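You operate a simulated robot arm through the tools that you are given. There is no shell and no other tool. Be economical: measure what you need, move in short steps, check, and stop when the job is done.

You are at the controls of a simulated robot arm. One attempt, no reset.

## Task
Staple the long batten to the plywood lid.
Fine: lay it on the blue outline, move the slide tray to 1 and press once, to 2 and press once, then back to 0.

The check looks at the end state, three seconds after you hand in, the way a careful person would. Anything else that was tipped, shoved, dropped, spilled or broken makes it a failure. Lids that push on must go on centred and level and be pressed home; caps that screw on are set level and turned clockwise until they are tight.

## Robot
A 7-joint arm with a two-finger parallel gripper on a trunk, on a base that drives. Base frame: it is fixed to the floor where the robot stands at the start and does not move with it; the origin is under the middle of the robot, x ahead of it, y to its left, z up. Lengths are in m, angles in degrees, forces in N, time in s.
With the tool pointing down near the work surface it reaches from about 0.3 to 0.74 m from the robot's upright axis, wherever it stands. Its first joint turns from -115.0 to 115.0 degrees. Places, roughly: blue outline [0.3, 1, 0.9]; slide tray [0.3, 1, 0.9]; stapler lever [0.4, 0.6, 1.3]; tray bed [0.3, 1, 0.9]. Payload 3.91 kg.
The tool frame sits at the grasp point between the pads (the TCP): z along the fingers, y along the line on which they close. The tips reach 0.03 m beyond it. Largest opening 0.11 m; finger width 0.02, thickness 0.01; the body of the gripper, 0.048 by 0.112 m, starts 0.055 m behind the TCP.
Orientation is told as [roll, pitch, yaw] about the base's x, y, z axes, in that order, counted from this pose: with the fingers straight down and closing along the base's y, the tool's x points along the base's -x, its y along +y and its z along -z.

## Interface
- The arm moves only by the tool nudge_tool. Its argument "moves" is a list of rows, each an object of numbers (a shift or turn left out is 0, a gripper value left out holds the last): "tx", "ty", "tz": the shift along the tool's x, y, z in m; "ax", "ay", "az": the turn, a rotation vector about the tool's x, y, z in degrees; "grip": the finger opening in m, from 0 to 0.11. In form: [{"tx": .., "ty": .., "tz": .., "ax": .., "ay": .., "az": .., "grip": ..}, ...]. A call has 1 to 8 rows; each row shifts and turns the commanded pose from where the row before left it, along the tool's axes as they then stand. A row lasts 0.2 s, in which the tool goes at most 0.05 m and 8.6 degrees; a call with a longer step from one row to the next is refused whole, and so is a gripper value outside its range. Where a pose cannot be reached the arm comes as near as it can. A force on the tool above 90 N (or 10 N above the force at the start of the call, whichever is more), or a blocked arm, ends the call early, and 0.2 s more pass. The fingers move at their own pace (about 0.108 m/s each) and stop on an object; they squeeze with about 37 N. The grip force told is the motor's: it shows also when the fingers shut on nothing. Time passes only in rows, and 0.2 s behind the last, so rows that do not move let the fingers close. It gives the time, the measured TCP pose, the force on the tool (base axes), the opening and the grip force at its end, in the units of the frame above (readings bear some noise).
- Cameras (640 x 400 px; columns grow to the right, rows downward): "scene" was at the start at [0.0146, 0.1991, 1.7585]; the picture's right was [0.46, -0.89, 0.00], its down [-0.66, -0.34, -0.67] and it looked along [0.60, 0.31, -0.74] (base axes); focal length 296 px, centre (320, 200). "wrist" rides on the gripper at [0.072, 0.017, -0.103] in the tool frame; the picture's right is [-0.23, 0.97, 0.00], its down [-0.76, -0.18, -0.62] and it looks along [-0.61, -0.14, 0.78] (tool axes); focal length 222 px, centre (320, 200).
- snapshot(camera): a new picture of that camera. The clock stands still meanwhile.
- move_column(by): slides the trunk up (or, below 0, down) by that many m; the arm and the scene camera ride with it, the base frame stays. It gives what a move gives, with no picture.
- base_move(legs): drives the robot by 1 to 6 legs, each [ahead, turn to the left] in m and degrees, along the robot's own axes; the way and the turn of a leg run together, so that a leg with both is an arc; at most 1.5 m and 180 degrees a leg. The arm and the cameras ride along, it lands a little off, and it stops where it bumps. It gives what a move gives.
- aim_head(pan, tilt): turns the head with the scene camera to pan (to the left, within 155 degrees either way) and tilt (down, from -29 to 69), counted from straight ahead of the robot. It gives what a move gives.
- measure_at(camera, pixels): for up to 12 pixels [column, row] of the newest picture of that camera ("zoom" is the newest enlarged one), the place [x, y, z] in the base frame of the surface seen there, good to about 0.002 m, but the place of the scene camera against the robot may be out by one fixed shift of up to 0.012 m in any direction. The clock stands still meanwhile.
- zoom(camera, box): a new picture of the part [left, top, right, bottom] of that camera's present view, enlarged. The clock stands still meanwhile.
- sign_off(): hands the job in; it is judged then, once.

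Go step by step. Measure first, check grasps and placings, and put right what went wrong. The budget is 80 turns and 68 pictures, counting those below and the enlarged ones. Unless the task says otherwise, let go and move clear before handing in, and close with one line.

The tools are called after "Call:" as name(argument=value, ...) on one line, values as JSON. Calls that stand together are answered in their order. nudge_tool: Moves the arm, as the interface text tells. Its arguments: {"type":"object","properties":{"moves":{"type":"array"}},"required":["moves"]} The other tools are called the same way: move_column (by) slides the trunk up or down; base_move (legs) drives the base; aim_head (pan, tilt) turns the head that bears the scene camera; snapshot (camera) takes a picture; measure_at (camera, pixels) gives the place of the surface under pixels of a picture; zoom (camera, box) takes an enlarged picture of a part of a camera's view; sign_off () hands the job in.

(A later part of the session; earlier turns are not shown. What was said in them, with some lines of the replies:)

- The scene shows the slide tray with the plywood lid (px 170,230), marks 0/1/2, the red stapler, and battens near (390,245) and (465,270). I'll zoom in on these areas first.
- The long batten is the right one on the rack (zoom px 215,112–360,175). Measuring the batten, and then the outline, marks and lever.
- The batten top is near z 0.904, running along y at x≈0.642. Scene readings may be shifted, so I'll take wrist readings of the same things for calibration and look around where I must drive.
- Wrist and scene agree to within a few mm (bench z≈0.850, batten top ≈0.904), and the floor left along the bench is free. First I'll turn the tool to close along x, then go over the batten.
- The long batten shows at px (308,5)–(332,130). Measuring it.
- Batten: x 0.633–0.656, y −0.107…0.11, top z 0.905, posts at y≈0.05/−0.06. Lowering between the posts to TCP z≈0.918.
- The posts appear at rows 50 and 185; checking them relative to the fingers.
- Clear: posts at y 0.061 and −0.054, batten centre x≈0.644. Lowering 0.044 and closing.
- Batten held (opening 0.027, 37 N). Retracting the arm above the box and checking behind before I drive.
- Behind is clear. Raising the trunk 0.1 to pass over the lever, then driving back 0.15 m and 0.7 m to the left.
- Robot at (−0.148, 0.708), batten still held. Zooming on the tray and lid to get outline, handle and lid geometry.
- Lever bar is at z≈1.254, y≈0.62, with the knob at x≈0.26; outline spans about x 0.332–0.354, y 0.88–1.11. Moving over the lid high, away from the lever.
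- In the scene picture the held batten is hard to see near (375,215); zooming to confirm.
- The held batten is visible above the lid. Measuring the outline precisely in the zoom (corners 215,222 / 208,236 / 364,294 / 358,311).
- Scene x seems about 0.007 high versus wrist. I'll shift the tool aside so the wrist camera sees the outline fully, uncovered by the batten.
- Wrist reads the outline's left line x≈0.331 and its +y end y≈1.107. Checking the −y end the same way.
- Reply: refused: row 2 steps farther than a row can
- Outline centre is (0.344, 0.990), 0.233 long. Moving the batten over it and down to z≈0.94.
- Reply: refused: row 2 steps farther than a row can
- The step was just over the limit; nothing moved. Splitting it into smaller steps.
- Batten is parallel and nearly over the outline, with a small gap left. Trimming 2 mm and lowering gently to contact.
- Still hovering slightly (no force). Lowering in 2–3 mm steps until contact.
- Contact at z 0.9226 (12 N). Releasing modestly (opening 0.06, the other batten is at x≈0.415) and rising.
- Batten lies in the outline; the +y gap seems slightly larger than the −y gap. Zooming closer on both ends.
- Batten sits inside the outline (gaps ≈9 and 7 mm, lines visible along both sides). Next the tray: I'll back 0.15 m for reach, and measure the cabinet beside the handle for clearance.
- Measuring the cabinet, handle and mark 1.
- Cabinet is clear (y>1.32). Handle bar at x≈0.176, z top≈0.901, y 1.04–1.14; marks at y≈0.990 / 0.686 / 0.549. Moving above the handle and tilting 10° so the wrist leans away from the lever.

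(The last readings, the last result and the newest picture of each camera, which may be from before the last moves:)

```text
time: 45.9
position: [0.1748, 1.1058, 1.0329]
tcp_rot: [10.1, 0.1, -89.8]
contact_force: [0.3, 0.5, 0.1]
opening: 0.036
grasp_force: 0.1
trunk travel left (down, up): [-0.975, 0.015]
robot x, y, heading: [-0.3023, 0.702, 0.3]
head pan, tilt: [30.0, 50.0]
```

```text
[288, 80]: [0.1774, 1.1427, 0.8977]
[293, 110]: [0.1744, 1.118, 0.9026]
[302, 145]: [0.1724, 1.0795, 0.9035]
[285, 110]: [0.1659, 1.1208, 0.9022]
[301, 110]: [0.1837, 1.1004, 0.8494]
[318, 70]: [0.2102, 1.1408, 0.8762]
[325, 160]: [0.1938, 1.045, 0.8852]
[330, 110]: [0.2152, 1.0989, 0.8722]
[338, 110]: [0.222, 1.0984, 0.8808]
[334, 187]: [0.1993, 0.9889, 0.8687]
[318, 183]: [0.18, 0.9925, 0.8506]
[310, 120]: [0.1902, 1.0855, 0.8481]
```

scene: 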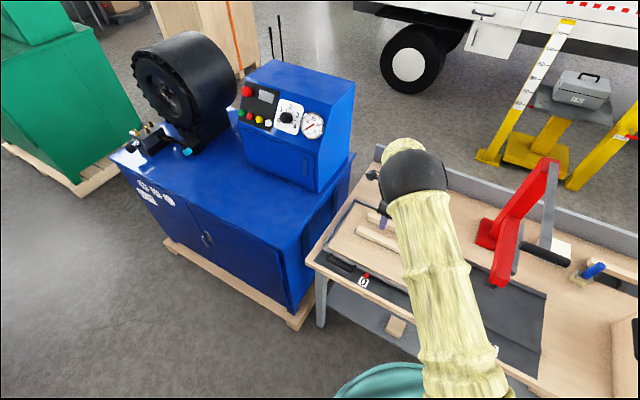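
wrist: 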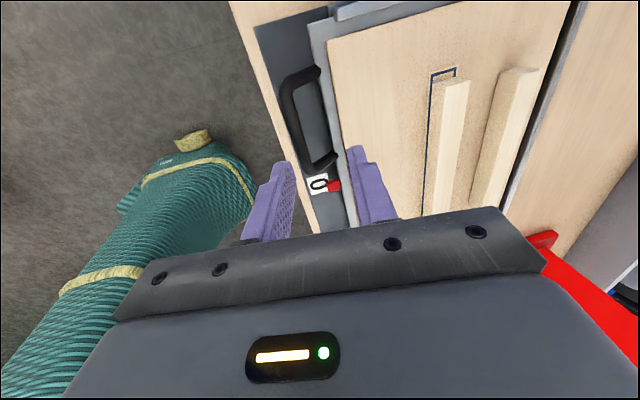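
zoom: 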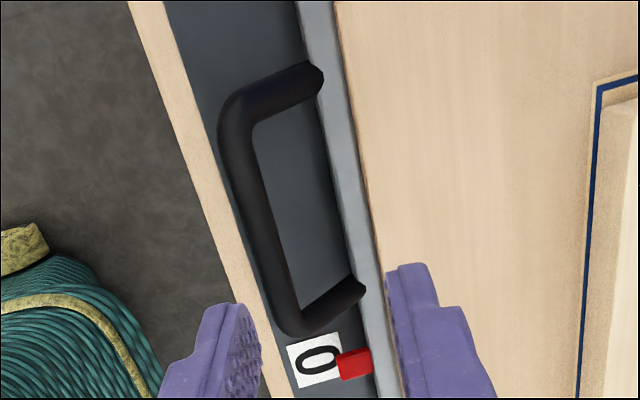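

Bar: centre x≈0.174, z≈0.895, radius ≈8 mm, rim at x≈0.211. Lowering the open fingers over the bar, then closing.

Call:
nudge_tool(moves=[{"ty": -0.0246}, {"tz": 0.04}, {"tz": 0.04}, {"tz": 0.0236}, {"tz": 0.02}])

Call:
zoom(camera="wrist", box=[220, 80, 420, 230])

```text
time: 47.0
position: [0.1722, 1.105, 0.9071]
tcp_rot: [10.0, 0.0, -89.9]
contact_force: [1.1, 0.0, 0.0]
opening: 0.0361
grasp_force: 0.0
trunk travel left (down, up): [-0.975, 0.015]
robot x, y, heading: [-0.3033, 0.6983, 0.4]
head pan, tilt: [30.0, 50.0]
```

```text
2.67 times, centred on (320, 155) of wrist
```

zoom: 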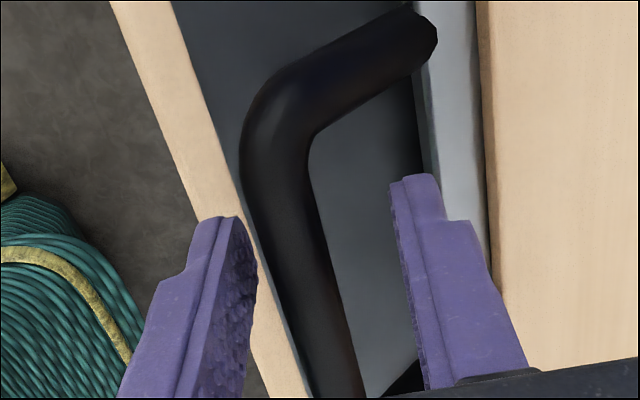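

The fingers straddle the bar with no contact. Closing.

Call:
nudge_tool(moves=[{"grip": 0.02}, {"grip": 0.008}, {"grip": 0.005}])

```text
time: 47.9
position: [0.1675, 1.1048, 0.9054]
tcp_rot: [9.8, -0.2, -89.8]
contact_force: [-14.6, -0.2, -8.2]
opening: 0.0136
grasp_force: 44.8
trunk travel left (down, up): [-0.975, 0.015]
robot x, y, heading: [-0.3015, 0.7026, 0.2]
head pan, tilt: [30.0, 50.0]
```

Gripped (0.0136). Relieving the side force, then starting the tray gently toward 1.

Call:
nudge_tool(moves=[{"ty": -0.004}, {"tx": -0.003}, {"tx": -0.006}, {"tx": -0.009}, {"tx": -0.009}, {"tx": -0.006}, {"tx": -0.003}])

Call:
snapshot(camera="wrist")

```text
time: 49.5
position: [0.1685, 1.0688, 0.904]
tcp_rot: [10.0, 0.0, -89.9]
contact_force: [-3.3, 1.2, -3.4]
opening: 0.0136
grasp_force: 45.1
trunk travel left (down, up): [-0.975, 0.015]
robot x, y, heading: [-0.3034, 0.6969, 0.4]
head pan, tilt: [30.0, 50.0]
```

```text
29 pictures are left
```

wrist: 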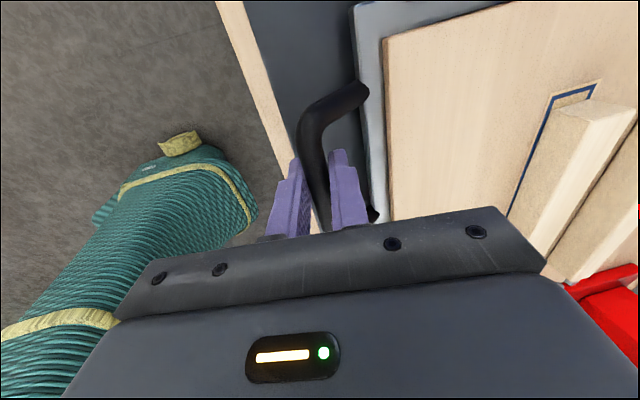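

The tray follows the hand with little force. Continuing smoothly to near mark 1 (target TCP y≈0.802).

Call:
nudge_tool(moves=[{"tx": -0.006}, {"tx": -0.012}, {"tx": -0.018}, {"tx": -0.022}, {"tx": -0.022}, {"tx": -0.022}, {"tx": -0.022}, {"tx": -0.016}])

Call:
nudge_tool(moves=[{"tx": -0.016}, {"tx": -0.022}, {"tx": -0.022}, {"tx": -0.022}, {"tx": -0.018}, {"tx": -0.012}, {"tx": -0.006}, {"tx": -0.003}])

Call:
snapshot(camera="wrist")

Call:
snapshot(camera="scene")

```text
time: 51.2
position: [0.1684, 0.928, 0.9056]
tcp_rot: [10.0, 0.0, -89.9]
contact_force: [3.5, -1.6, 11.1]
opening: 0.0135
grasp_force: 44.5
trunk travel left (down, up): [-0.975, 0.015]
robot x, y, heading: [-0.3013, 0.6991, 0.3]
head pan, tilt: [30.0, 50.0]
```

```text
time: 53.0
position: [0.1683, 0.8066, 0.9055]
tcp_rot: [10.0, 0.0, -89.9]
contact_force: [6.2, -6.1, 19.6]
opening: 0.0138
grasp_force: 45.5
trunk travel left (down, up): [-0.975, 0.015]
robot x, y, heading: [-0.3044, 0.7033, 0.3]
head pan, tilt: [30.0, 50.0]
```

```text
28 pictures are left
```

wrist: 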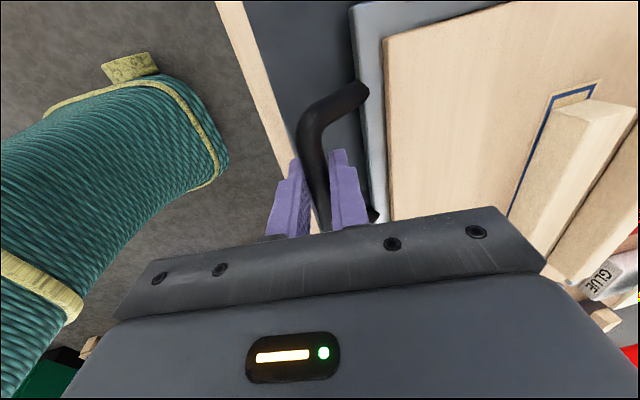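

```text
27 pictures are left
```

scene: 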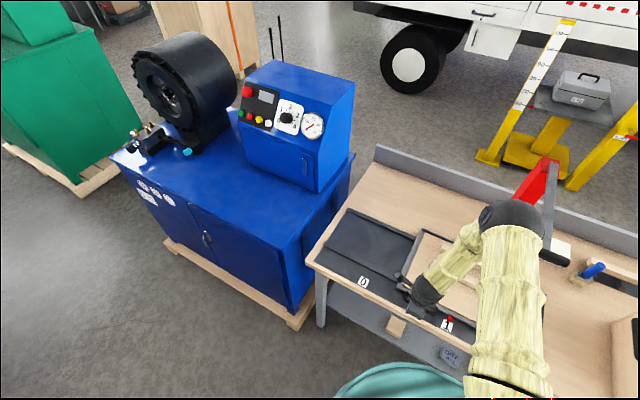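

Batten stayed in place relative to the outline. Zooming to check the pointer at mark 1 and arm clearance from the lever.

Call:
zoom(camera="scene", box=[380, 270, 500, 370])

Call:
zoom(camera="scene", box=[400, 140, 600, 300])

Call:
measure_at(camera="scene", pixels=[[449, 319], [446, 326], [362, 282], [552, 255], [510, 215], [480, 235]])

```text
4.00 times, centred on (440, 320) of scene
```

zoom: 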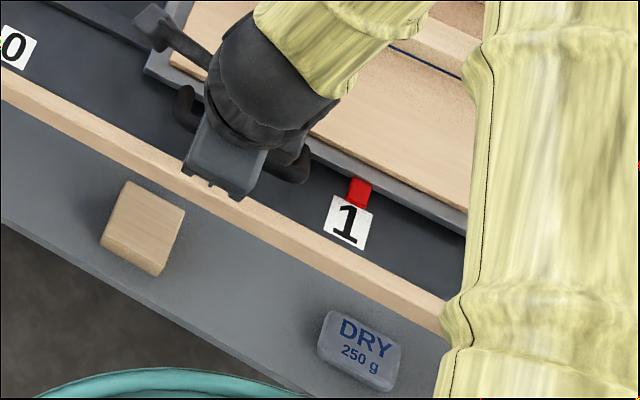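

```text
2.50 times, centred on (500, 220) of scene
```

zoom: 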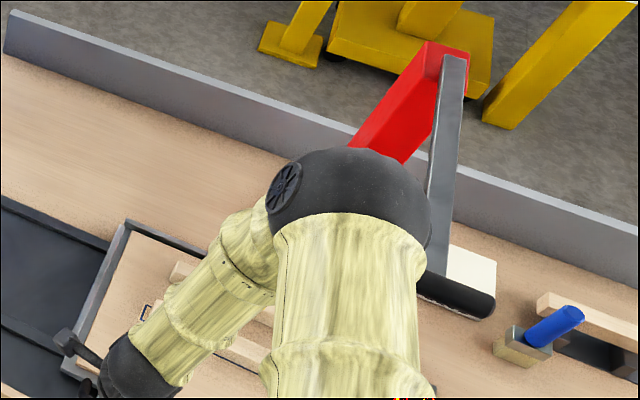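

```text
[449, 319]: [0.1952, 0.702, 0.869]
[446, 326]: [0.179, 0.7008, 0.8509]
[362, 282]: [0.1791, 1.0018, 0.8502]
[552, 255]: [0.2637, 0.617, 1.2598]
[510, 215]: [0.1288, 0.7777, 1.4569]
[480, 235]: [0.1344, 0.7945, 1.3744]
```

Pointer y 0.702 against mark 0.701 – aligned within ~1 mm; nudging 1.5 mm more, then letting go and rising.

Call:
nudge_tool(moves=[{"tx": -0.0015}, {}, {"grip": 0.034}, {"grip": 0.034}, {"tz": -0.02}, {"tz": -0.04}, {"tz": -0.045}, {"tz": -0.045}])

Call:
zoom(camera="scene", box=[380, 240, 540, 370])

Call:
snapshot(camera="wrist")

```text
time: 54.9
position: [0.1401, 0.8084, 1.0541]
tcp_rot: [10.1, -0.1, -89.9]
contact_force: [-0.5, 0.4, 0.0]
opening: 0.0339
grasp_force: 0.1
trunk travel left (down, up): [-0.975, 0.015]
robot x, y, heading: [-0.3039, 0.7015, 0.4]
head pan, tilt: [30.0, 50.0]
```

```text
3.08 times, centred on (460, 305) of scene
```

zoom: 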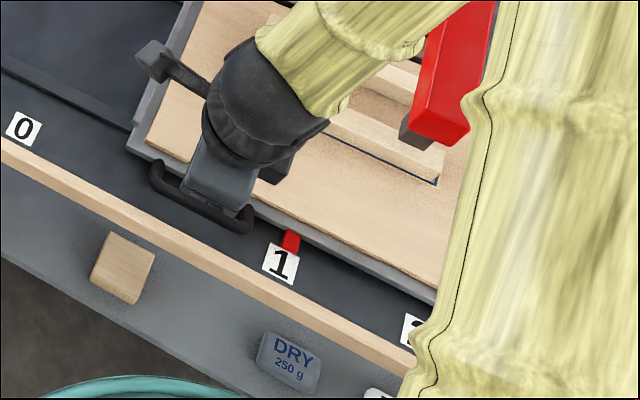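

```text
23 pictures are left
```

wrist: 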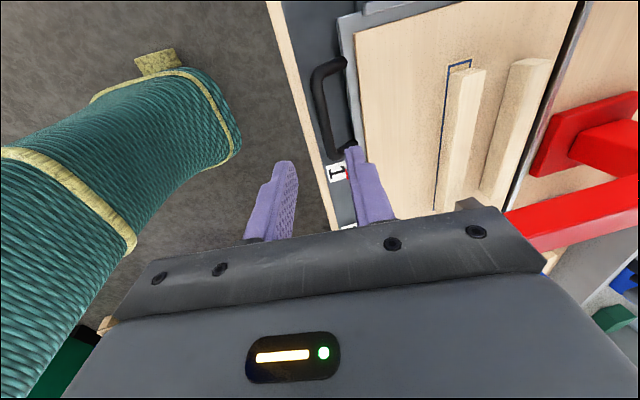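

Tray stays at 1 and the stapler head is over the batten's end. Rising, un-tilting and going above the lever with fingers closed.

Call:
nudge_tool(moves=[{"ax": 5, "grip": 0.0}, {"ax": 5}, {"tz": -0.045}, {"tz": -0.045}, {"tz": -0.045}, {"tz": -0.045}, {"tz": -0.045}, {"tz": -0.045}])

Call:
nudge_tool(moves=[{"tz": -0.045}, {"tz": -0.035}, {"tx": -0.03, "ty": 0.025}, {"tx": -0.03, "ty": 0.025}, {"tx": -0.03, "ty": 0.025}, {"tx": -0.03, "ty": 0.025}, {"tx": -0.03, "ty": 0.025}, {"tx": -0.035, "ty": 0.03}])

Call:
snapshot(camera="wrist")

```text
time: 56.6
position: [0.1415, 0.8043, 1.3233]
tcp_rot: [0.0, 0.0, -90.0]
contact_force: [0.3, 0.5, -0.4]
opening: 0.0
grasp_force: 37.5
trunk travel left (down, up): [-0.975, 0.015]
robot x, y, heading: [-0.3002, 0.7043, 0.4]
head pan, tilt: [30.0, 50.0]
```

```text
time: 58.5
position: [0.2994, 0.6188, 1.4015]
tcp_rot: [-0.1, 0.1, -90.0]
contact_force: [-0.1, -0.6, -1.0]
opening: 0.0001
grasp_force: 37.6
trunk travel left (down, up): [-0.975, 0.015]
robot x, y, heading: [-0.3044, 0.7026, 0.5]
head pan, tilt: [30.0, 50.0]
```

```text
22 pictures are left
```

wrist: 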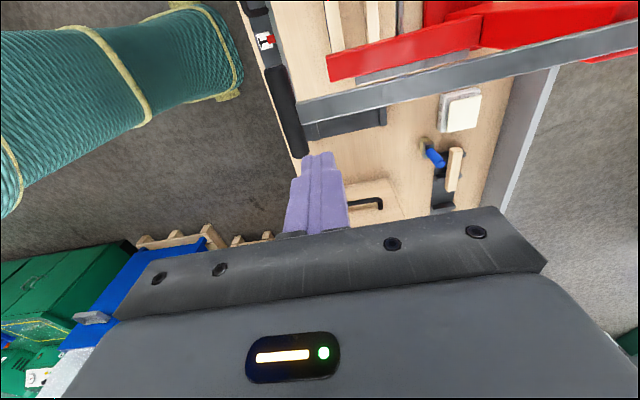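

Measuring the lever bar, knob, and its pivot end.

Call:
measure_at(camera="wrist", pixels=[[310, 102], [310, 112], [310, 120], [350, 95], [350, 105], [450, 73], [630, 40], [272, 75], [285, 110], [300, 150], [340, 65], [500, 20]])

```text
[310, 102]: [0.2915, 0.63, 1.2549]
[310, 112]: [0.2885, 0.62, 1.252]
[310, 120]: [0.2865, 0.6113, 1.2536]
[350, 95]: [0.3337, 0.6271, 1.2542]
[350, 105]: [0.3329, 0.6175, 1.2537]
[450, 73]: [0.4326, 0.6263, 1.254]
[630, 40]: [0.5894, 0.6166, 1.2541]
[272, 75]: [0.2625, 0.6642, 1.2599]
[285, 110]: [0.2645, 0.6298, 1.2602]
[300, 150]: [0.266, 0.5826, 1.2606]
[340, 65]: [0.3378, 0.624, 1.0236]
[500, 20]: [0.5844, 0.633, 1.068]
```

Bar centre y≈0.621, top z 1.254. Lowering onto it at x≈0.30 and pressing step by step.

Call:
nudge_tool(moves=[{"tz": 0.04, "tx": 0.002}, {"tz": 0.04}, {"tz": 0.03}, {"tz": 0.01}, {"tz": 0.01}, {"tz": 0.01}])

```text
time: 59.9
position: [0.298, 0.6232, 1.262]
tcp_rot: [-0.1, -0.1, -90.1]
contact_force: [3.5, -1.7, 4.5]
opening: 0.0
grasp_force: 36.4
trunk travel left (down, up): [-0.975, 0.015]
robot x, y, heading: [-0.303, 0.7014, 0.3]
head pan, tilt: [30.0, 50.0]
```

Lever is yielding (≈4.5 N, 22 mm down). Continuing.

Call:
nudge_tool(moves=[{"tz": 0.012}, {"tz": 0.012}, {"tz": 0.012}, {"tz": 0.012}])

Call:
zoom(camera="scene", box=[400, 140, 600, 340])

```text
time: 60.9
position: [0.2978, 0.6245, 1.2146]
tcp_rot: [0.0, 0.0, -90.0]
contact_force: [4.6, -0.3, 6.9]
opening: 0.0
grasp_force: 36.7
trunk travel left (down, up): [-0.975, 0.015]
robot x, y, heading: [-0.3033, 0.7031, 0.1]
head pan, tilt: [30.0, 50.0]
```

```text
2.00 times, centred on (500, 240) of scene
```

zoom: 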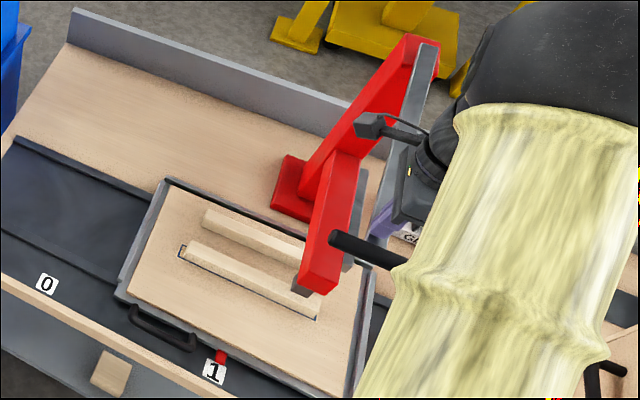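

The lever swings down smoothly; pressing on.

Call:
nudge_tool(moves=[{"tz": 0.012}, {"tz": 0.012}, {"tz": 0.012}, {"tz": 0.012}])

Call:
nudge_tool(moves=[{"tz": 0.008}, {"tz": 0.008}, {"tz": 0.008}, {"tz": 0.008}])

```text
time: 61.9
position: [0.2974, 0.6237, 1.1665]
tcp_rot: [0.1, 0.0, -89.9]
contact_force: [4.4, 0.5, 10.5]
opening: 0.0002
grasp_force: 36.9
trunk travel left (down, up): [-0.975, 0.015]
robot x, y, heading: [-0.3009, 0.7028, 0.2]
head pan, tilt: [30.0, 50.0]
```

```text
time: 62.9
position: [0.2977, 0.6238, 1.1357]
tcp_rot: [0.1, -0.1, -89.9]
contact_force: [15.1, 0.6, 17.8]
opening: 0.0003
grasp_force: 36.9
trunk travel left (down, up): [-0.975, 0.015]
robot x, y, heading: [-0.2996, 0.7012, 0.3]
head pan, tilt: [30.0, 50.0]
```

The knob crowds the fingers (fx 15 N) as it arcs inward; shifting 2 cm along +x and pressing further.

Call:
nudge_tool(moves=[{"ty": 0.012, "tz": -0.003}, {"ty": 0.012, "tz": -0.002}, {"tz": 0.008}, {"tz": 0.008}])

Call:
zoom(camera="scene", box=[420, 140, 580, 300])

```text
time: 63.9
position: [0.3215, 0.6227, 1.1255]
tcp_rot: [0.2, 0.0, -89.9]
contact_force: [-0.1, -0.4, 12.2]
opening: 0.0001
grasp_force: 36.7
trunk travel left (down, up): [-0.975, 0.015]
robot x, y, heading: [-0.302, 0.7026, 0.2]
head pan, tilt: [30.0, 50.0]
```

```text
2.50 times, centred on (500, 220) of scene
```

zoom: 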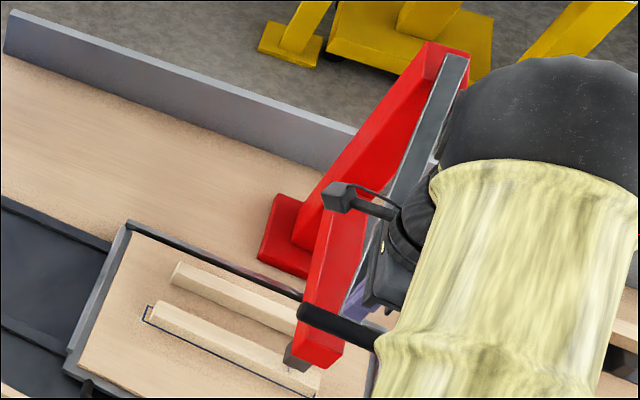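

Tips at z≈1.096, stapler arm top at 1.024, so travel remains. Pressing further in small steps.

Call:
nudge_tool(moves=[{"tz": 0.008, "ty": 0.002}, {"tz": 0.008, "ty": 0.002}, {"tz": 0.008, "ty": 0.002}, {"tz": 0.008, "ty": 0.002}])

Call:
nudge_tool(moves=[{"tz": 0.006, "ty": 0.002}, {"tz": 0.006, "ty": 0.002}, {"tz": 0.006, "ty": 0.002}, {"tz": 0.006, "ty": 0.001}])

```text
time: 64.8
position: [0.3268, 0.6238, 1.1033]
tcp_rot: [1.0, -0.1, -89.9]
contact_force: [-12.2, 1.4, 73.7]
opening: 0.0
grasp_force: 37.1
trunk travel left (down, up): [-0.975, 0.015]
robot x, y, heading: [-0.301, 0.7035, 0.2]
head pan, tilt: [30.0, 50.0]
```

```text
time: 65.2
position: [0.3261, 0.6251, 1.1026]
tcp_rot: [1.0, 0.0, -89.9]
contact_force: [-34.2, 4.5, 49.7]
opening: 0.0001
grasp_force: 36.9
trunk travel left (down, up): [-0.975, 0.015]
robot x, y, heading: [-0.3042, 0.7016, 0.5]
head pan, tilt: [30.0, 50.0]
stopped in row 1: the force on the tool passed its limit (the readings are from after the stop); the commanded pose is now the measured one
```

Firm stop at TCP z≈1.103 (>80 N): the press bottomed out. Letting the lever rise with the tool, then checking.

Call:
nudge_tool(moves=[{"tz": -0.01}, {"tz": -0.02}, {"tz": -0.03}, {"tz": -0.03}, {"tz": -0.03}, {"tz": -0.03}, {"tz": -0.03}, {"tz": -0.03}])

Call:
nudge_tool(moves=[{"tz": -0.045}, {"tz": -0.04}, {"tx": 0.04}, {"tx": 0.04, "ty": -0.02}, {"tx": 0.04, "ty": -0.02}, {"tx": 0.04, "ty": -0.02}])

Call:
zoom(camera="scene", box=[400, 140, 600, 340])

Call:
snapshot(camera="wrist")

```text
time: 67.0
position: [0.3322, 0.6247, 1.307]
tcp_rot: [0.8, 0.1, -89.8]
contact_force: [0.1, -0.5, 0.1]
opening: 0.0
grasp_force: 36.7
trunk travel left (down, up): [-0.975, 0.015]
robot x, y, heading: [-0.3049, 0.7038, 0.4]
head pan, tilt: [30.0, 50.0]
```

```text
time: 68.4
position: [0.2682, 0.7862, 1.3903]
tcp_rot: [0.9, 0.0, -89.8]
contact_force: [0.0, 0.7, 0.6]
opening: 0.0
grasp_force: 36.5
trunk travel left (down, up): [-0.975, 0.015]
robot x, y, heading: [-0.3057, 0.7019, 0.3]
head pan, tilt: [30.0, 50.0]
```

```text
2.00 times, centred on (500, 240) of scene
```

zoom: 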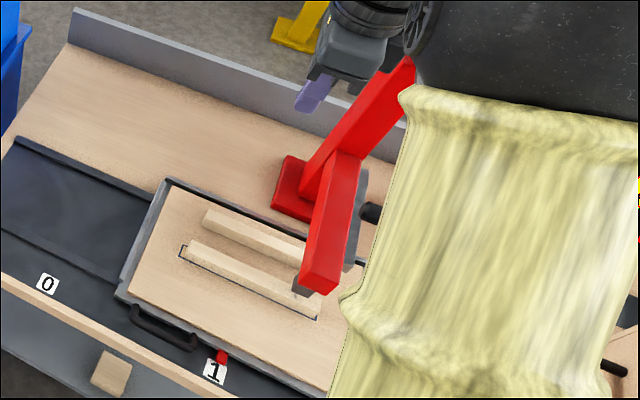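

```text
18 pictures are left
```

wrist: 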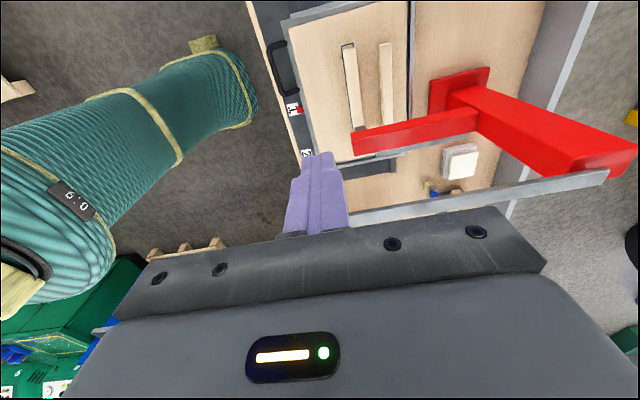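

Checking lever height and pointer, while moving back to the pre-grasp pose over the handle.

Call:
measure_at(camera="wrist", pixels=[[450, 203], [590, 180], [290, 108], [299, 110], [348, 44], [362, 126]])

Call:
nudge_tool(moves=[{"ty": -0.042, "tx": 0.007}, {"ty": -0.042, "tx": 0.007}, {"ty": -0.042, "tx": 0.005}, {"tz": 0.045}, {"tz": 0.045}, {"tz": 0.045}, {"tz": 0.045}, {"tz": 0.045}])

Call:
nudge_tool(moves=[{"tz": 0.045}, {"tz": 0.045}, {"tz": 0.021}, {"ax": -4.6, "grip": 0.034}, {"ax": -4.5}])

Call:
zoom(camera="wrist", box=[240, 0, 560, 220])

```text
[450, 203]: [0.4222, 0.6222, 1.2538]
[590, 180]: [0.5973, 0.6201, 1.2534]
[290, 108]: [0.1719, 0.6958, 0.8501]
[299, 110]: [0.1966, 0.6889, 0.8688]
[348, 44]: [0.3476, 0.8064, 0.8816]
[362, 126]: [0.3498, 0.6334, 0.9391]
```

```text
time: 70.2
position: [0.1498, 0.8023, 1.1636]
tcp_rot: [0.6, -0.2, -89.9]
contact_force: [0.4, -0.6, 0.5]
opening: 0.0
grasp_force: 37.0
trunk travel left (down, up): [-0.975, 0.015]
robot x, y, heading: [-0.3049, 0.7036, 0.3]
head pan, tilt: [30.0, 50.0]
```

```text
time: 71.4
position: [0.1502, 0.8016, 1.0537]
tcp_rot: [9.9, 0.0, -89.9]
contact_force: [0.1, -0.1, 0.1]
opening: 0.034
grasp_force: 0.0
trunk travel left (down, up): [-0.975, 0.015]
robot x, y, heading: [-0.3038, 0.7045, 0.2]
head pan, tilt: [30.0, 50.0]
```

```text
1.82 times, centred on (400, 110) of wrist
```

zoom: 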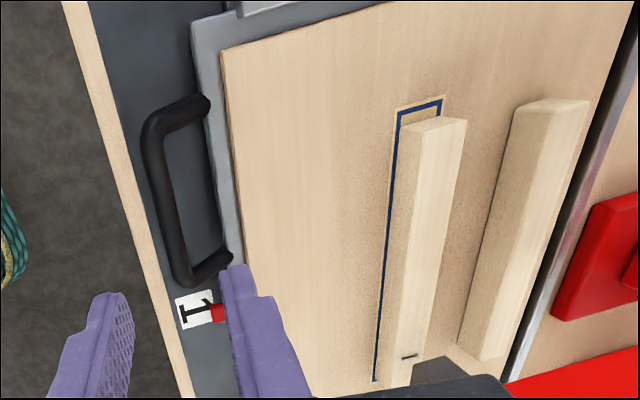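

A staple shows in the batten (zoom 408,356), and the lever is back up. Lowering onto the handle again and gripping.

Call:
nudge_tool(moves=[{"ty": -0.0075, "tx": 0.003}, {"tz": 0.04}, {"tz": 0.04}, {"tz": 0.04}, {"tz": 0.027}, {"grip": 0.02}, {"grip": 0.008}, {"grip": 0.005}])

```text
time: 73.2
position: [0.1674, 0.8048, 0.9066]
tcp_rot: [9.9, -0.1, -89.9]
contact_force: [7.7, 0.1, 2.1]
opening: 0.0136
grasp_force: 44.9
trunk travel left (down, up): [-0.975, 0.015]
robot x, y, heading: [-0.3065, 0.6974, 0.3]
head pan, tilt: [30.0, 50.0]
```

Gripped. Moving the tray 0.138 toward mark 2.

Call:
nudge_tool(moves=[{"tx": -0.006}, {"tx": -0.014}, {"tx": -0.022}, {"tx": -0.026}, {"tx": -0.026}, {"tx": -0.022}, {"tx": -0.014}, {"tx": -0.006}])

Call:
zoom(camera="scene", box=[420, 280, 560, 380])

```text
time: 75.0
position: [0.1692, 0.667, 0.9074]
tcp_rot: [10.0, -0.1, -90.1]
contact_force: [15.9, -7.7, 21.8]
opening: 0.0137
grasp_force: 44.5
trunk travel left (down, up): [-0.975, 0.015]
robot x, y, heading: [-0.2992, 0.7007, 0.4]
head pan, tilt: [30.0, 50.0]
```

```text
4.00 times, centred on (490, 330) of scene
```

zoom: 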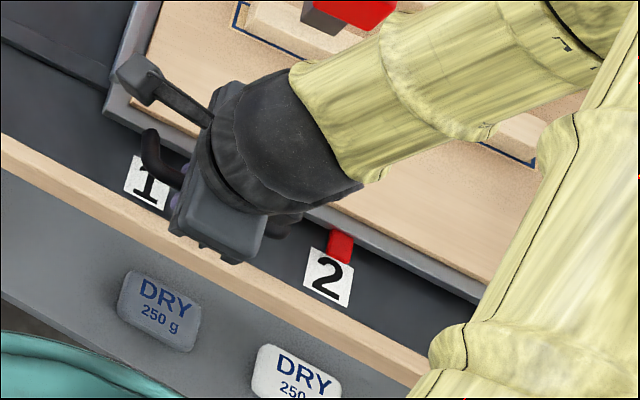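

Pointer sits over mark 2 the same way it did at 1. Quick numeric check.

Call:
measure_at(camera="zoom", pixels=[[340, 242], [328, 277], [320, 250], [350, 262], [335, 255]])

```text
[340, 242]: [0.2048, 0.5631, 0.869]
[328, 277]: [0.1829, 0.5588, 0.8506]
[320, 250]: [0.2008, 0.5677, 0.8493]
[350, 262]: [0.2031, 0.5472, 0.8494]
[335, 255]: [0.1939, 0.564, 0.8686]
```

Pointer reads ≈0.562 vs mark ≈0.558: moving 3.5 mm more, then releasing and rising.

Call:
nudge_tool(moves=[{"tx": -0.002}, {"tx": -0.0015}, {}, {"grip": 0.034}, {"grip": 0.034}, {"tz": -0.03}, {"tz": -0.045}, {"tz": -0.045}])

Call:
zoom(camera="scene", box=[420, 280, 560, 380])

```text
time: 76.8
position: [0.1452, 0.6659, 1.0244]
tcp_rot: [9.9, 0.0, -89.9]
contact_force: [-0.2, -0.5, 0.4]
opening: 0.0339
grasp_force: 0.1
trunk travel left (down, up): [-0.975, 0.015]
robot x, y, heading: [-0.3053, 0.7005, 0.3]
head pan, tilt: [30.0, 50.0]
```

```text
4.00 times, centred on (490, 330) of scene
```

zoom: 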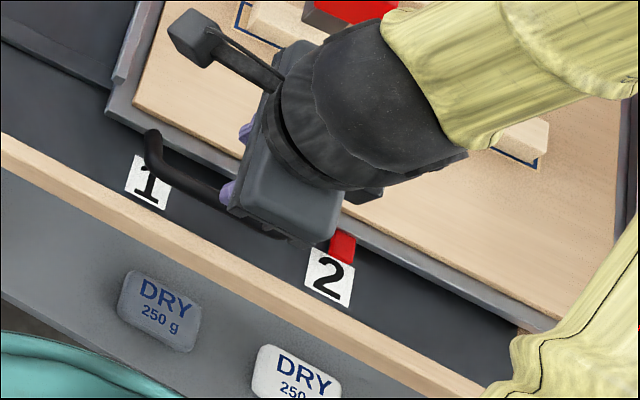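

Call:
measure_at(camera="zoom", pixels=[[342, 245], [345, 240], [337, 250], [329, 277], [333, 272]])

```text
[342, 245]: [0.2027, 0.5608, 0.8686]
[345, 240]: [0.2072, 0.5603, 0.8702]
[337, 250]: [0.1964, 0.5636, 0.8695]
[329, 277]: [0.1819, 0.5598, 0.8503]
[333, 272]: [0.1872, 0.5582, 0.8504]
```

Aligned at 2 within ~2 mm. Rising away from the knob, then over the lever for the second press.

Call:
nudge_tool(moves=[{"tx": 0.04, "grip": 0.0}, {"tx": 0.04}, {"ax": 5}, {"ax": 5}, {"tz": -0.045}, {"tz": -0.045}, {"tz": -0.045}, {"tz": -0.045}])

Call:
nudge_tool(moves=[{"tz": -0.045}, {"tz": -0.045}, {"tz": -0.045}, {"tz": -0.045}, {"tz": -0.018}, {"ty": 0.04}, {"ty": 0.04, "tx": -0.025}, {"ty": 0.04, "tx": -0.025}])

```text
time: 78.6
position: [0.1436, 0.7458, 1.2048]
tcp_rot: [-0.1, -0.1, -89.9]
contact_force: [-0.1, -1.0, 0.6]
opening: 0.0
grasp_force: 37.0
trunk travel left (down, up): [-0.975, 0.015]
robot x, y, heading: [-0.2994, 0.6994, 0.3]
head pan, tilt: [30.0, 50.0]
```

```text
time: 80.4
position: [0.2709, 0.6958, 1.4024]
tcp_rot: [-0.2, 0.0, -90.0]
contact_force: [-0.1, 0.7, -0.4]
opening: 0.0
grasp_force: 37.0
trunk travel left (down, up): [-0.975, 0.015]
robot x, y, heading: [-0.3015, 0.6994, 0.1]
head pan, tilt: [30.0, 50.0]
```

Call:
nudge_tool(moves=[{"ty": 0.027, "tx": -0.037}, {"ty": 0.027, "tx": -0.037}, {"tz": 0.04}, {"tz": 0.04}, {"tz": 0.025}, {"tz": 0.015}, {"tz": 0.015}])

Call:
nudge_tool(moves=[{"tz": 0.014}, {"tz": 0.014}, {"tz": 0.014}, {"tz": 0.014}, {"tz": 0.014}, {"tz": 0.014}, {"tz": 0.014}, {"tz": 0.014}])

```text
time: 82.0
position: [0.3207, 0.623, 1.2669]
tcp_rot: [-0.1, 0.0, -89.8]
contact_force: [-0.3, 1.3, 3.6]
opening: 0.0
grasp_force: 37.0
trunk travel left (down, up): [-0.975, 0.015]
robot x, y, heading: [-0.3082, 0.7024, 0.3]
head pan, tilt: [30.0, 50.0]
```

```text
time: 83.8
position: [0.3209, 0.6209, 1.1556]
tcp_rot: [0.0, -0.1, -90.0]
contact_force: [3.9, -0.1, 11.2]
opening: 0.0
grasp_force: 36.3
trunk travel left (down, up): [-0.975, 0.015]
robot x, y, heading: [-0.302, 0.7009, 0.2]
head pan, tilt: [30.0, 50.0]
```

Lever is going down as before (11 N). Pressing to the stop, with a small +x drift.

Call:
nudge_tool(moves=[{"tz": 0.01, "ty": 0.001}, {"tz": 0.01, "ty": 0.001}, {"tz": 0.01, "ty": 0.001}, {"tz": 0.008, "ty": 0.001}, {"tz": 0.008, "ty": 0.001}, {"tz": 0.006, "ty": 0.001}, {"tz": 0.006}, {"tz": 0.005}])

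```text
time: 85.6
position: [0.3257, 0.6228, 1.1036]
tcp_rot: [1.0, -0.2, -89.8]
contact_force: [-2.7, 0.1, 71.8]
opening: 0.0
grasp_force: 37.3
trunk travel left (down, up): [-0.975, 0.015]
robot x, y, heading: [-0.3013, 0.7027, 0.4]
head pan, tilt: [30.0, 50.0]
```

Same stop as the first time (z 1.104, 72 N); one small extra push without releasing, then let it rise.

Call:
nudge_tool(moves=[{"tz": 0.004}, {}])

Call:
nudge_tool(moves=[{"tz": -0.01}, {"tz": -0.02}, {"tz": -0.03}, {"tz": -0.03}, {"tz": -0.03}, {"tz": -0.03}, {"tz": -0.03}, {"tz": -0.03}])

Call:
nudge_tool(moves=[{"tz": -0.045}, {"tz": -0.04}, {"ty": -0.036, "tx": 0.02}, {"ty": -0.036, "tx": 0.02}, {"ty": -0.036, "tx": 0.02}, {"ty": -0.036, "tx": 0.02}, {"ty": -0.036, "tx": 0.02}])

Call:
snapshot(camera="wrist")

```text
time: 86.2
position: [0.3255, 0.622, 1.1033]
tcp_rot: [1.3, -0.1, -90.0]
contact_force: [-8.0, -0.8, 88.4]
opening: 0.0
grasp_force: 36.6
trunk travel left (down, up): [-0.975, 0.015]
robot x, y, heading: [-0.3025, 0.702, 0.4]
head pan, tilt: [30.0, 50.0]
```

```text
time: 88.0
position: [0.328, 0.6208, 1.2985]
tcp_rot: [0.0, 0.0, -89.9]
contact_force: [-0.3, 0.1, -0.2]
opening: 0.0
grasp_force: 36.9
trunk travel left (down, up): [-0.975, 0.015]
robot x, y, heading: [-0.3021, 0.7033, 0.3]
head pan, tilt: [30.0, 50.0]
```

```text
time: 89.6
position: [0.1455, 0.7228, 1.3842]
tcp_rot: [-0.1, -0.1, -89.9]
contact_force: [0.3, 0.0, -0.2]
opening: 0.0001
grasp_force: 37.3
trunk travel left (down, up): [-0.975, 0.015]
robot x, y, heading: [-0.3025, 0.7045, 0.3]
head pan, tilt: [30.0, 50.0]
```

```text
14 pictures are left
```

wrist: 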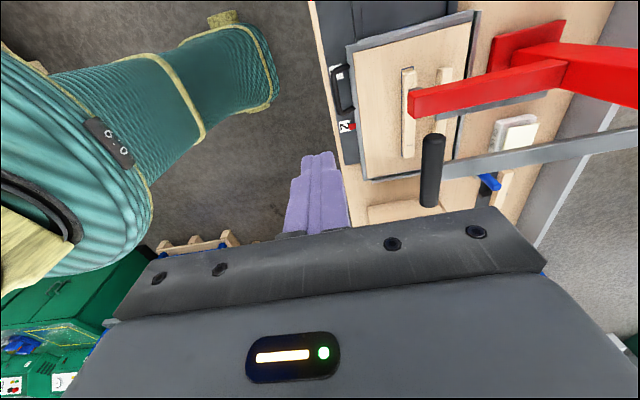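

Lever is up again. Going back down to the handle at mark 2.

Call:
nudge_tool(moves=[{"tz": 0.047, "ty": -0.0035}, {"tz": 0.047}, {"tz": 0.047}, {"tz": 0.047}, {"tz": 0.047}, {"tz": 0.047}, {"tz": 0.048}])

Call:
nudge_tool(moves=[{"ax": -5, "grip": 0.034}, {"ax": -5}, {"tx": -0.028}, {"tx": -0.028}, {"tz": 0.04}, {"tz": 0.04}, {"tz": 0.04}, {"tz": 0.027}])

Call:
zoom(camera="wrist", box=[220, 40, 540, 240])

```text
time: 91.2
position: [0.1441, 0.7217, 1.052]
tcp_rot: [-0.2, 0.0, -89.9]
contact_force: [0.5, 0.2, -0.4]
opening: 0.0003
grasp_force: 37.5
trunk travel left (down, up): [-0.975, 0.015]
robot x, y, heading: [-0.3005, 0.7003, 0.4]
head pan, tilt: [30.0, 50.0]
```

```text
time: 93.0
position: [0.1676, 0.665, 0.9083]
tcp_rot: [9.8, 0.0, -89.9]
contact_force: [-0.6, 0.2, -1.0]
opening: 0.0342
grasp_force: 0.0
trunk travel left (down, up): [-0.975, 0.015]
robot x, y, heading: [-0.3042, 0.7016, 0.4]
head pan, tilt: [30.0, 50.0]
```

```text
2.00 times, centred on (380, 140) of wrist
```

zoom: 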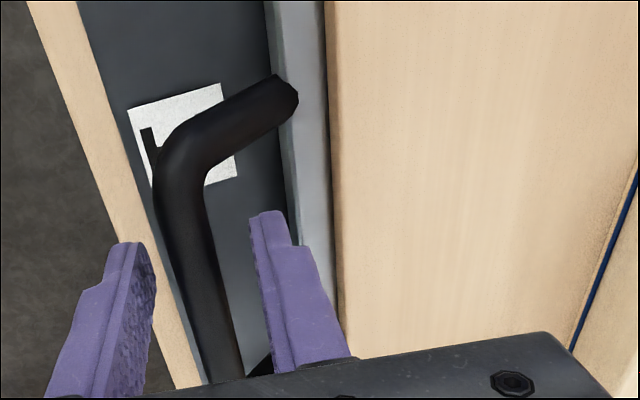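

Fingers straddle the bar. Gripping and sliding the tray back toward 0 (≈+0.44).

Call:
nudge_tool(moves=[{"grip": 0.02}, {"grip": 0.008}, {"grip": 0.005}, {"tx": 0.006}, {"tx": 0.014}, {"tx": 0.022}, {"tx": 0.022}, {"tx": 0.022}])

Call:
nudge_tool(moves=[{"tx": 0.022}, {"tx": 0.022}, {"tx": 0.022}, {"tx": 0.022}, {"tx": 0.022}, {"tx": 0.022}, {"tx": 0.022}, {"tx": 0.022}])

Call:
nudge_tool(moves=[{"tx": 0.022}, {"tx": 0.022}, {"tx": 0.022}, {"tx": 0.022}, {"tx": 0.022}, {"tx": 0.02}, {"tx": 0.012}, {"tx": 0.006}])

```text
time: 94.8
position: [0.1691, 0.753, 0.9086]
tcp_rot: [9.7, -0.1, -89.9]
contact_force: [-1.0, 2.2, -7.5]
opening: 0.0138
grasp_force: 44.5
trunk travel left (down, up): [-0.975, 0.015]
robot x, y, heading: [-0.3029, 0.7004, 0.1]
head pan, tilt: [30.0, 50.0]
```

```text
time: 96.6
position: [0.1685, 0.9287, 0.9086]
tcp_rot: [9.8, -0.1, -89.9]
contact_force: [-2.0, 2.2, -6.4]
opening: 0.0136
grasp_force: 45.1
trunk travel left (down, up): [-0.975, 0.015]
robot x, y, heading: [-0.3029, 0.7053, 0.0]
head pan, tilt: [30.0, 50.0]
```

```text
time: 98.4
position: [0.1676, 1.0754, 0.9083]
tcp_rot: [9.9, -0.1, -89.9]
contact_force: [-5.3, -1.7, -4.4]
opening: 0.0135
grasp_force: 44.9
trunk travel left (down, up): [-0.975, 0.015]
robot x, y, heading: [-0.3009, 0.7041, 0.3]
head pan, tilt: [30.0, 50.0]
```

Call:
nudge_tool(moves=[{"tx": 0.006}, {"tx": 0.01}, {"tx": 0.008}, {"tx": 0.004}, {"tx": 0.002}])

Call:
zoom(camera="scene", box=[310, 230, 430, 310])

```text
time: 99.6
position: [0.1685, 1.1052, 0.9094]
tcp_rot: [9.9, 0.0, -90.0]
contact_force: [-5.3, -5.4, 0.4]
opening: 0.0136
grasp_force: 45.3
trunk travel left (down, up): [-0.975, 0.015]
robot x, y, heading: [-0.3048, 0.7001, 0.2]
head pan, tilt: [30.0, 50.0]
```

```text
5.00 times, centred on (370, 270) of scene
```

zoom: 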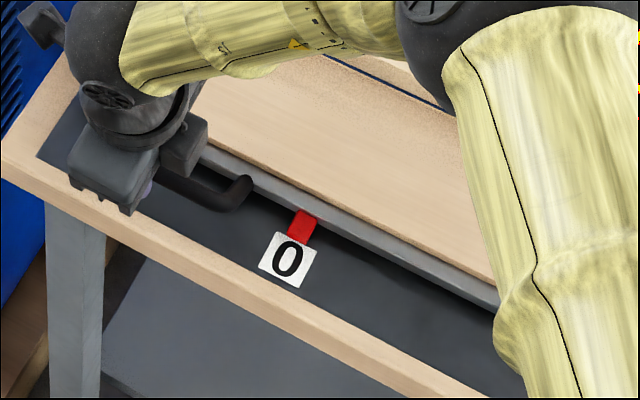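

Call:
measure_at(camera="zoom", pixels=[[302, 226], [307, 220], [297, 235], [287, 260], [290, 255]])

```text
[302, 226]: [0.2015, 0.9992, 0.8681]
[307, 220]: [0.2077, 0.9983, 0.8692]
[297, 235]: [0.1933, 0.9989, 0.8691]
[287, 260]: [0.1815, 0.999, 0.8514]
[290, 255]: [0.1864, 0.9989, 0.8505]
```

Pointer 0.999 matches mark 0 at 0.999. Releasing, rising and viewing the result.

Call:
nudge_tool(moves=[{}, {"grip": 0.034}, {"grip": 0.034}, {"tz": -0.03}, {"tz": -0.045}, {"tz": -0.045}, {"tz": -0.045}, {"tz": -0.045}])

Call:
nudge_tool(moves=[{"ax": 5}, {"ax": 5}, {"tz": -0.045}, {"tz": -0.045}, {"ty": -0.03}, {"ty": -0.03}])

Call:
snapshot(camera="scene")

Call:
zoom(camera="scene", box=[330, 190, 490, 300])

Call:
snapshot(camera="wrist")

```text
time: 101.4
position: [0.1304, 1.1045, 1.1165]
tcp_rot: [9.9, -0.1, -89.9]
contact_force: [-0.4, 0.1, -1.4]
opening: 0.0339
grasp_force: 0.0
trunk travel left (down, up): [-0.975, 0.015]
robot x, y, heading: [-0.301, 0.6996, 0.5]
head pan, tilt: [30.0, 50.0]
```

```text
time: 102.8
position: [0.0729, 1.1032, 1.2052]
tcp_rot: [-0.1, 0.0, -89.9]
contact_force: [-0.1, 0.4, 0.2]
opening: 0.034
grasp_force: 0.1
trunk travel left (down, up): [-0.975, 0.015]
robot x, y, heading: [-0.3014, 0.7027, 0.3]
head pan, tilt: [30.0, 50.0]
```

```text
11 pictures are left
```

scene: 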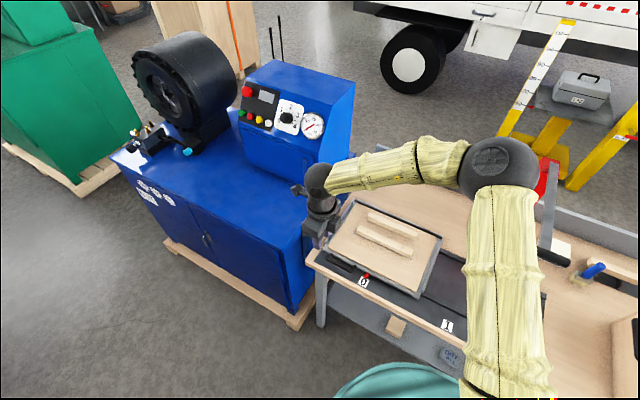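

```text
3.64 times, centred on (410, 245) of scene
```

zoom: 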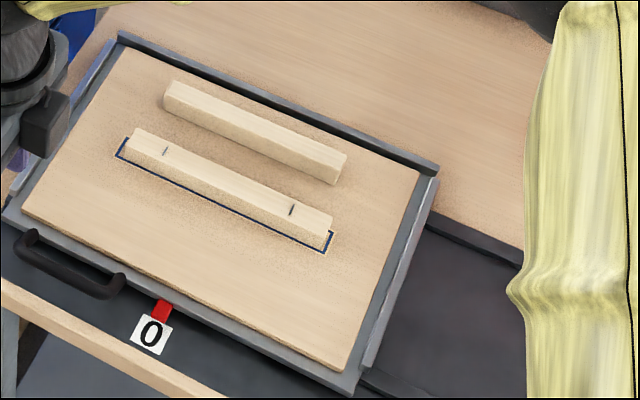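

```text
9 pictures are left
```

wrist: 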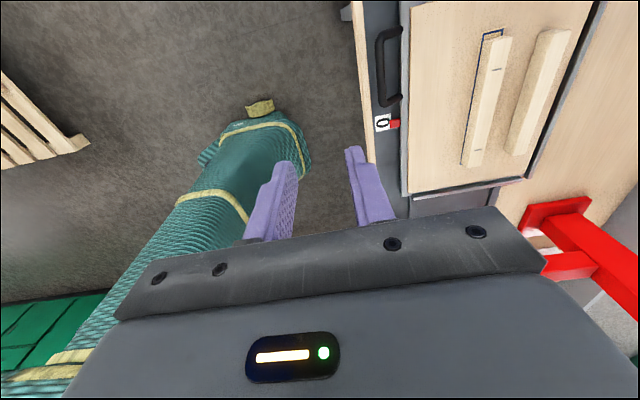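

Two staples are visible in the batten (zoom 165,150 and 291,210). The batten lies in the outline, the tray is at 0, the lever is up and the arm is clear, so I'm handing in.

Call:
sign_off()

```text
The job is handed in.
```

The long batten is on the blue outline, stapled once with the tray at 1 and once at 2; the tray is back at 0, the arm is clear, and the job is handed in.
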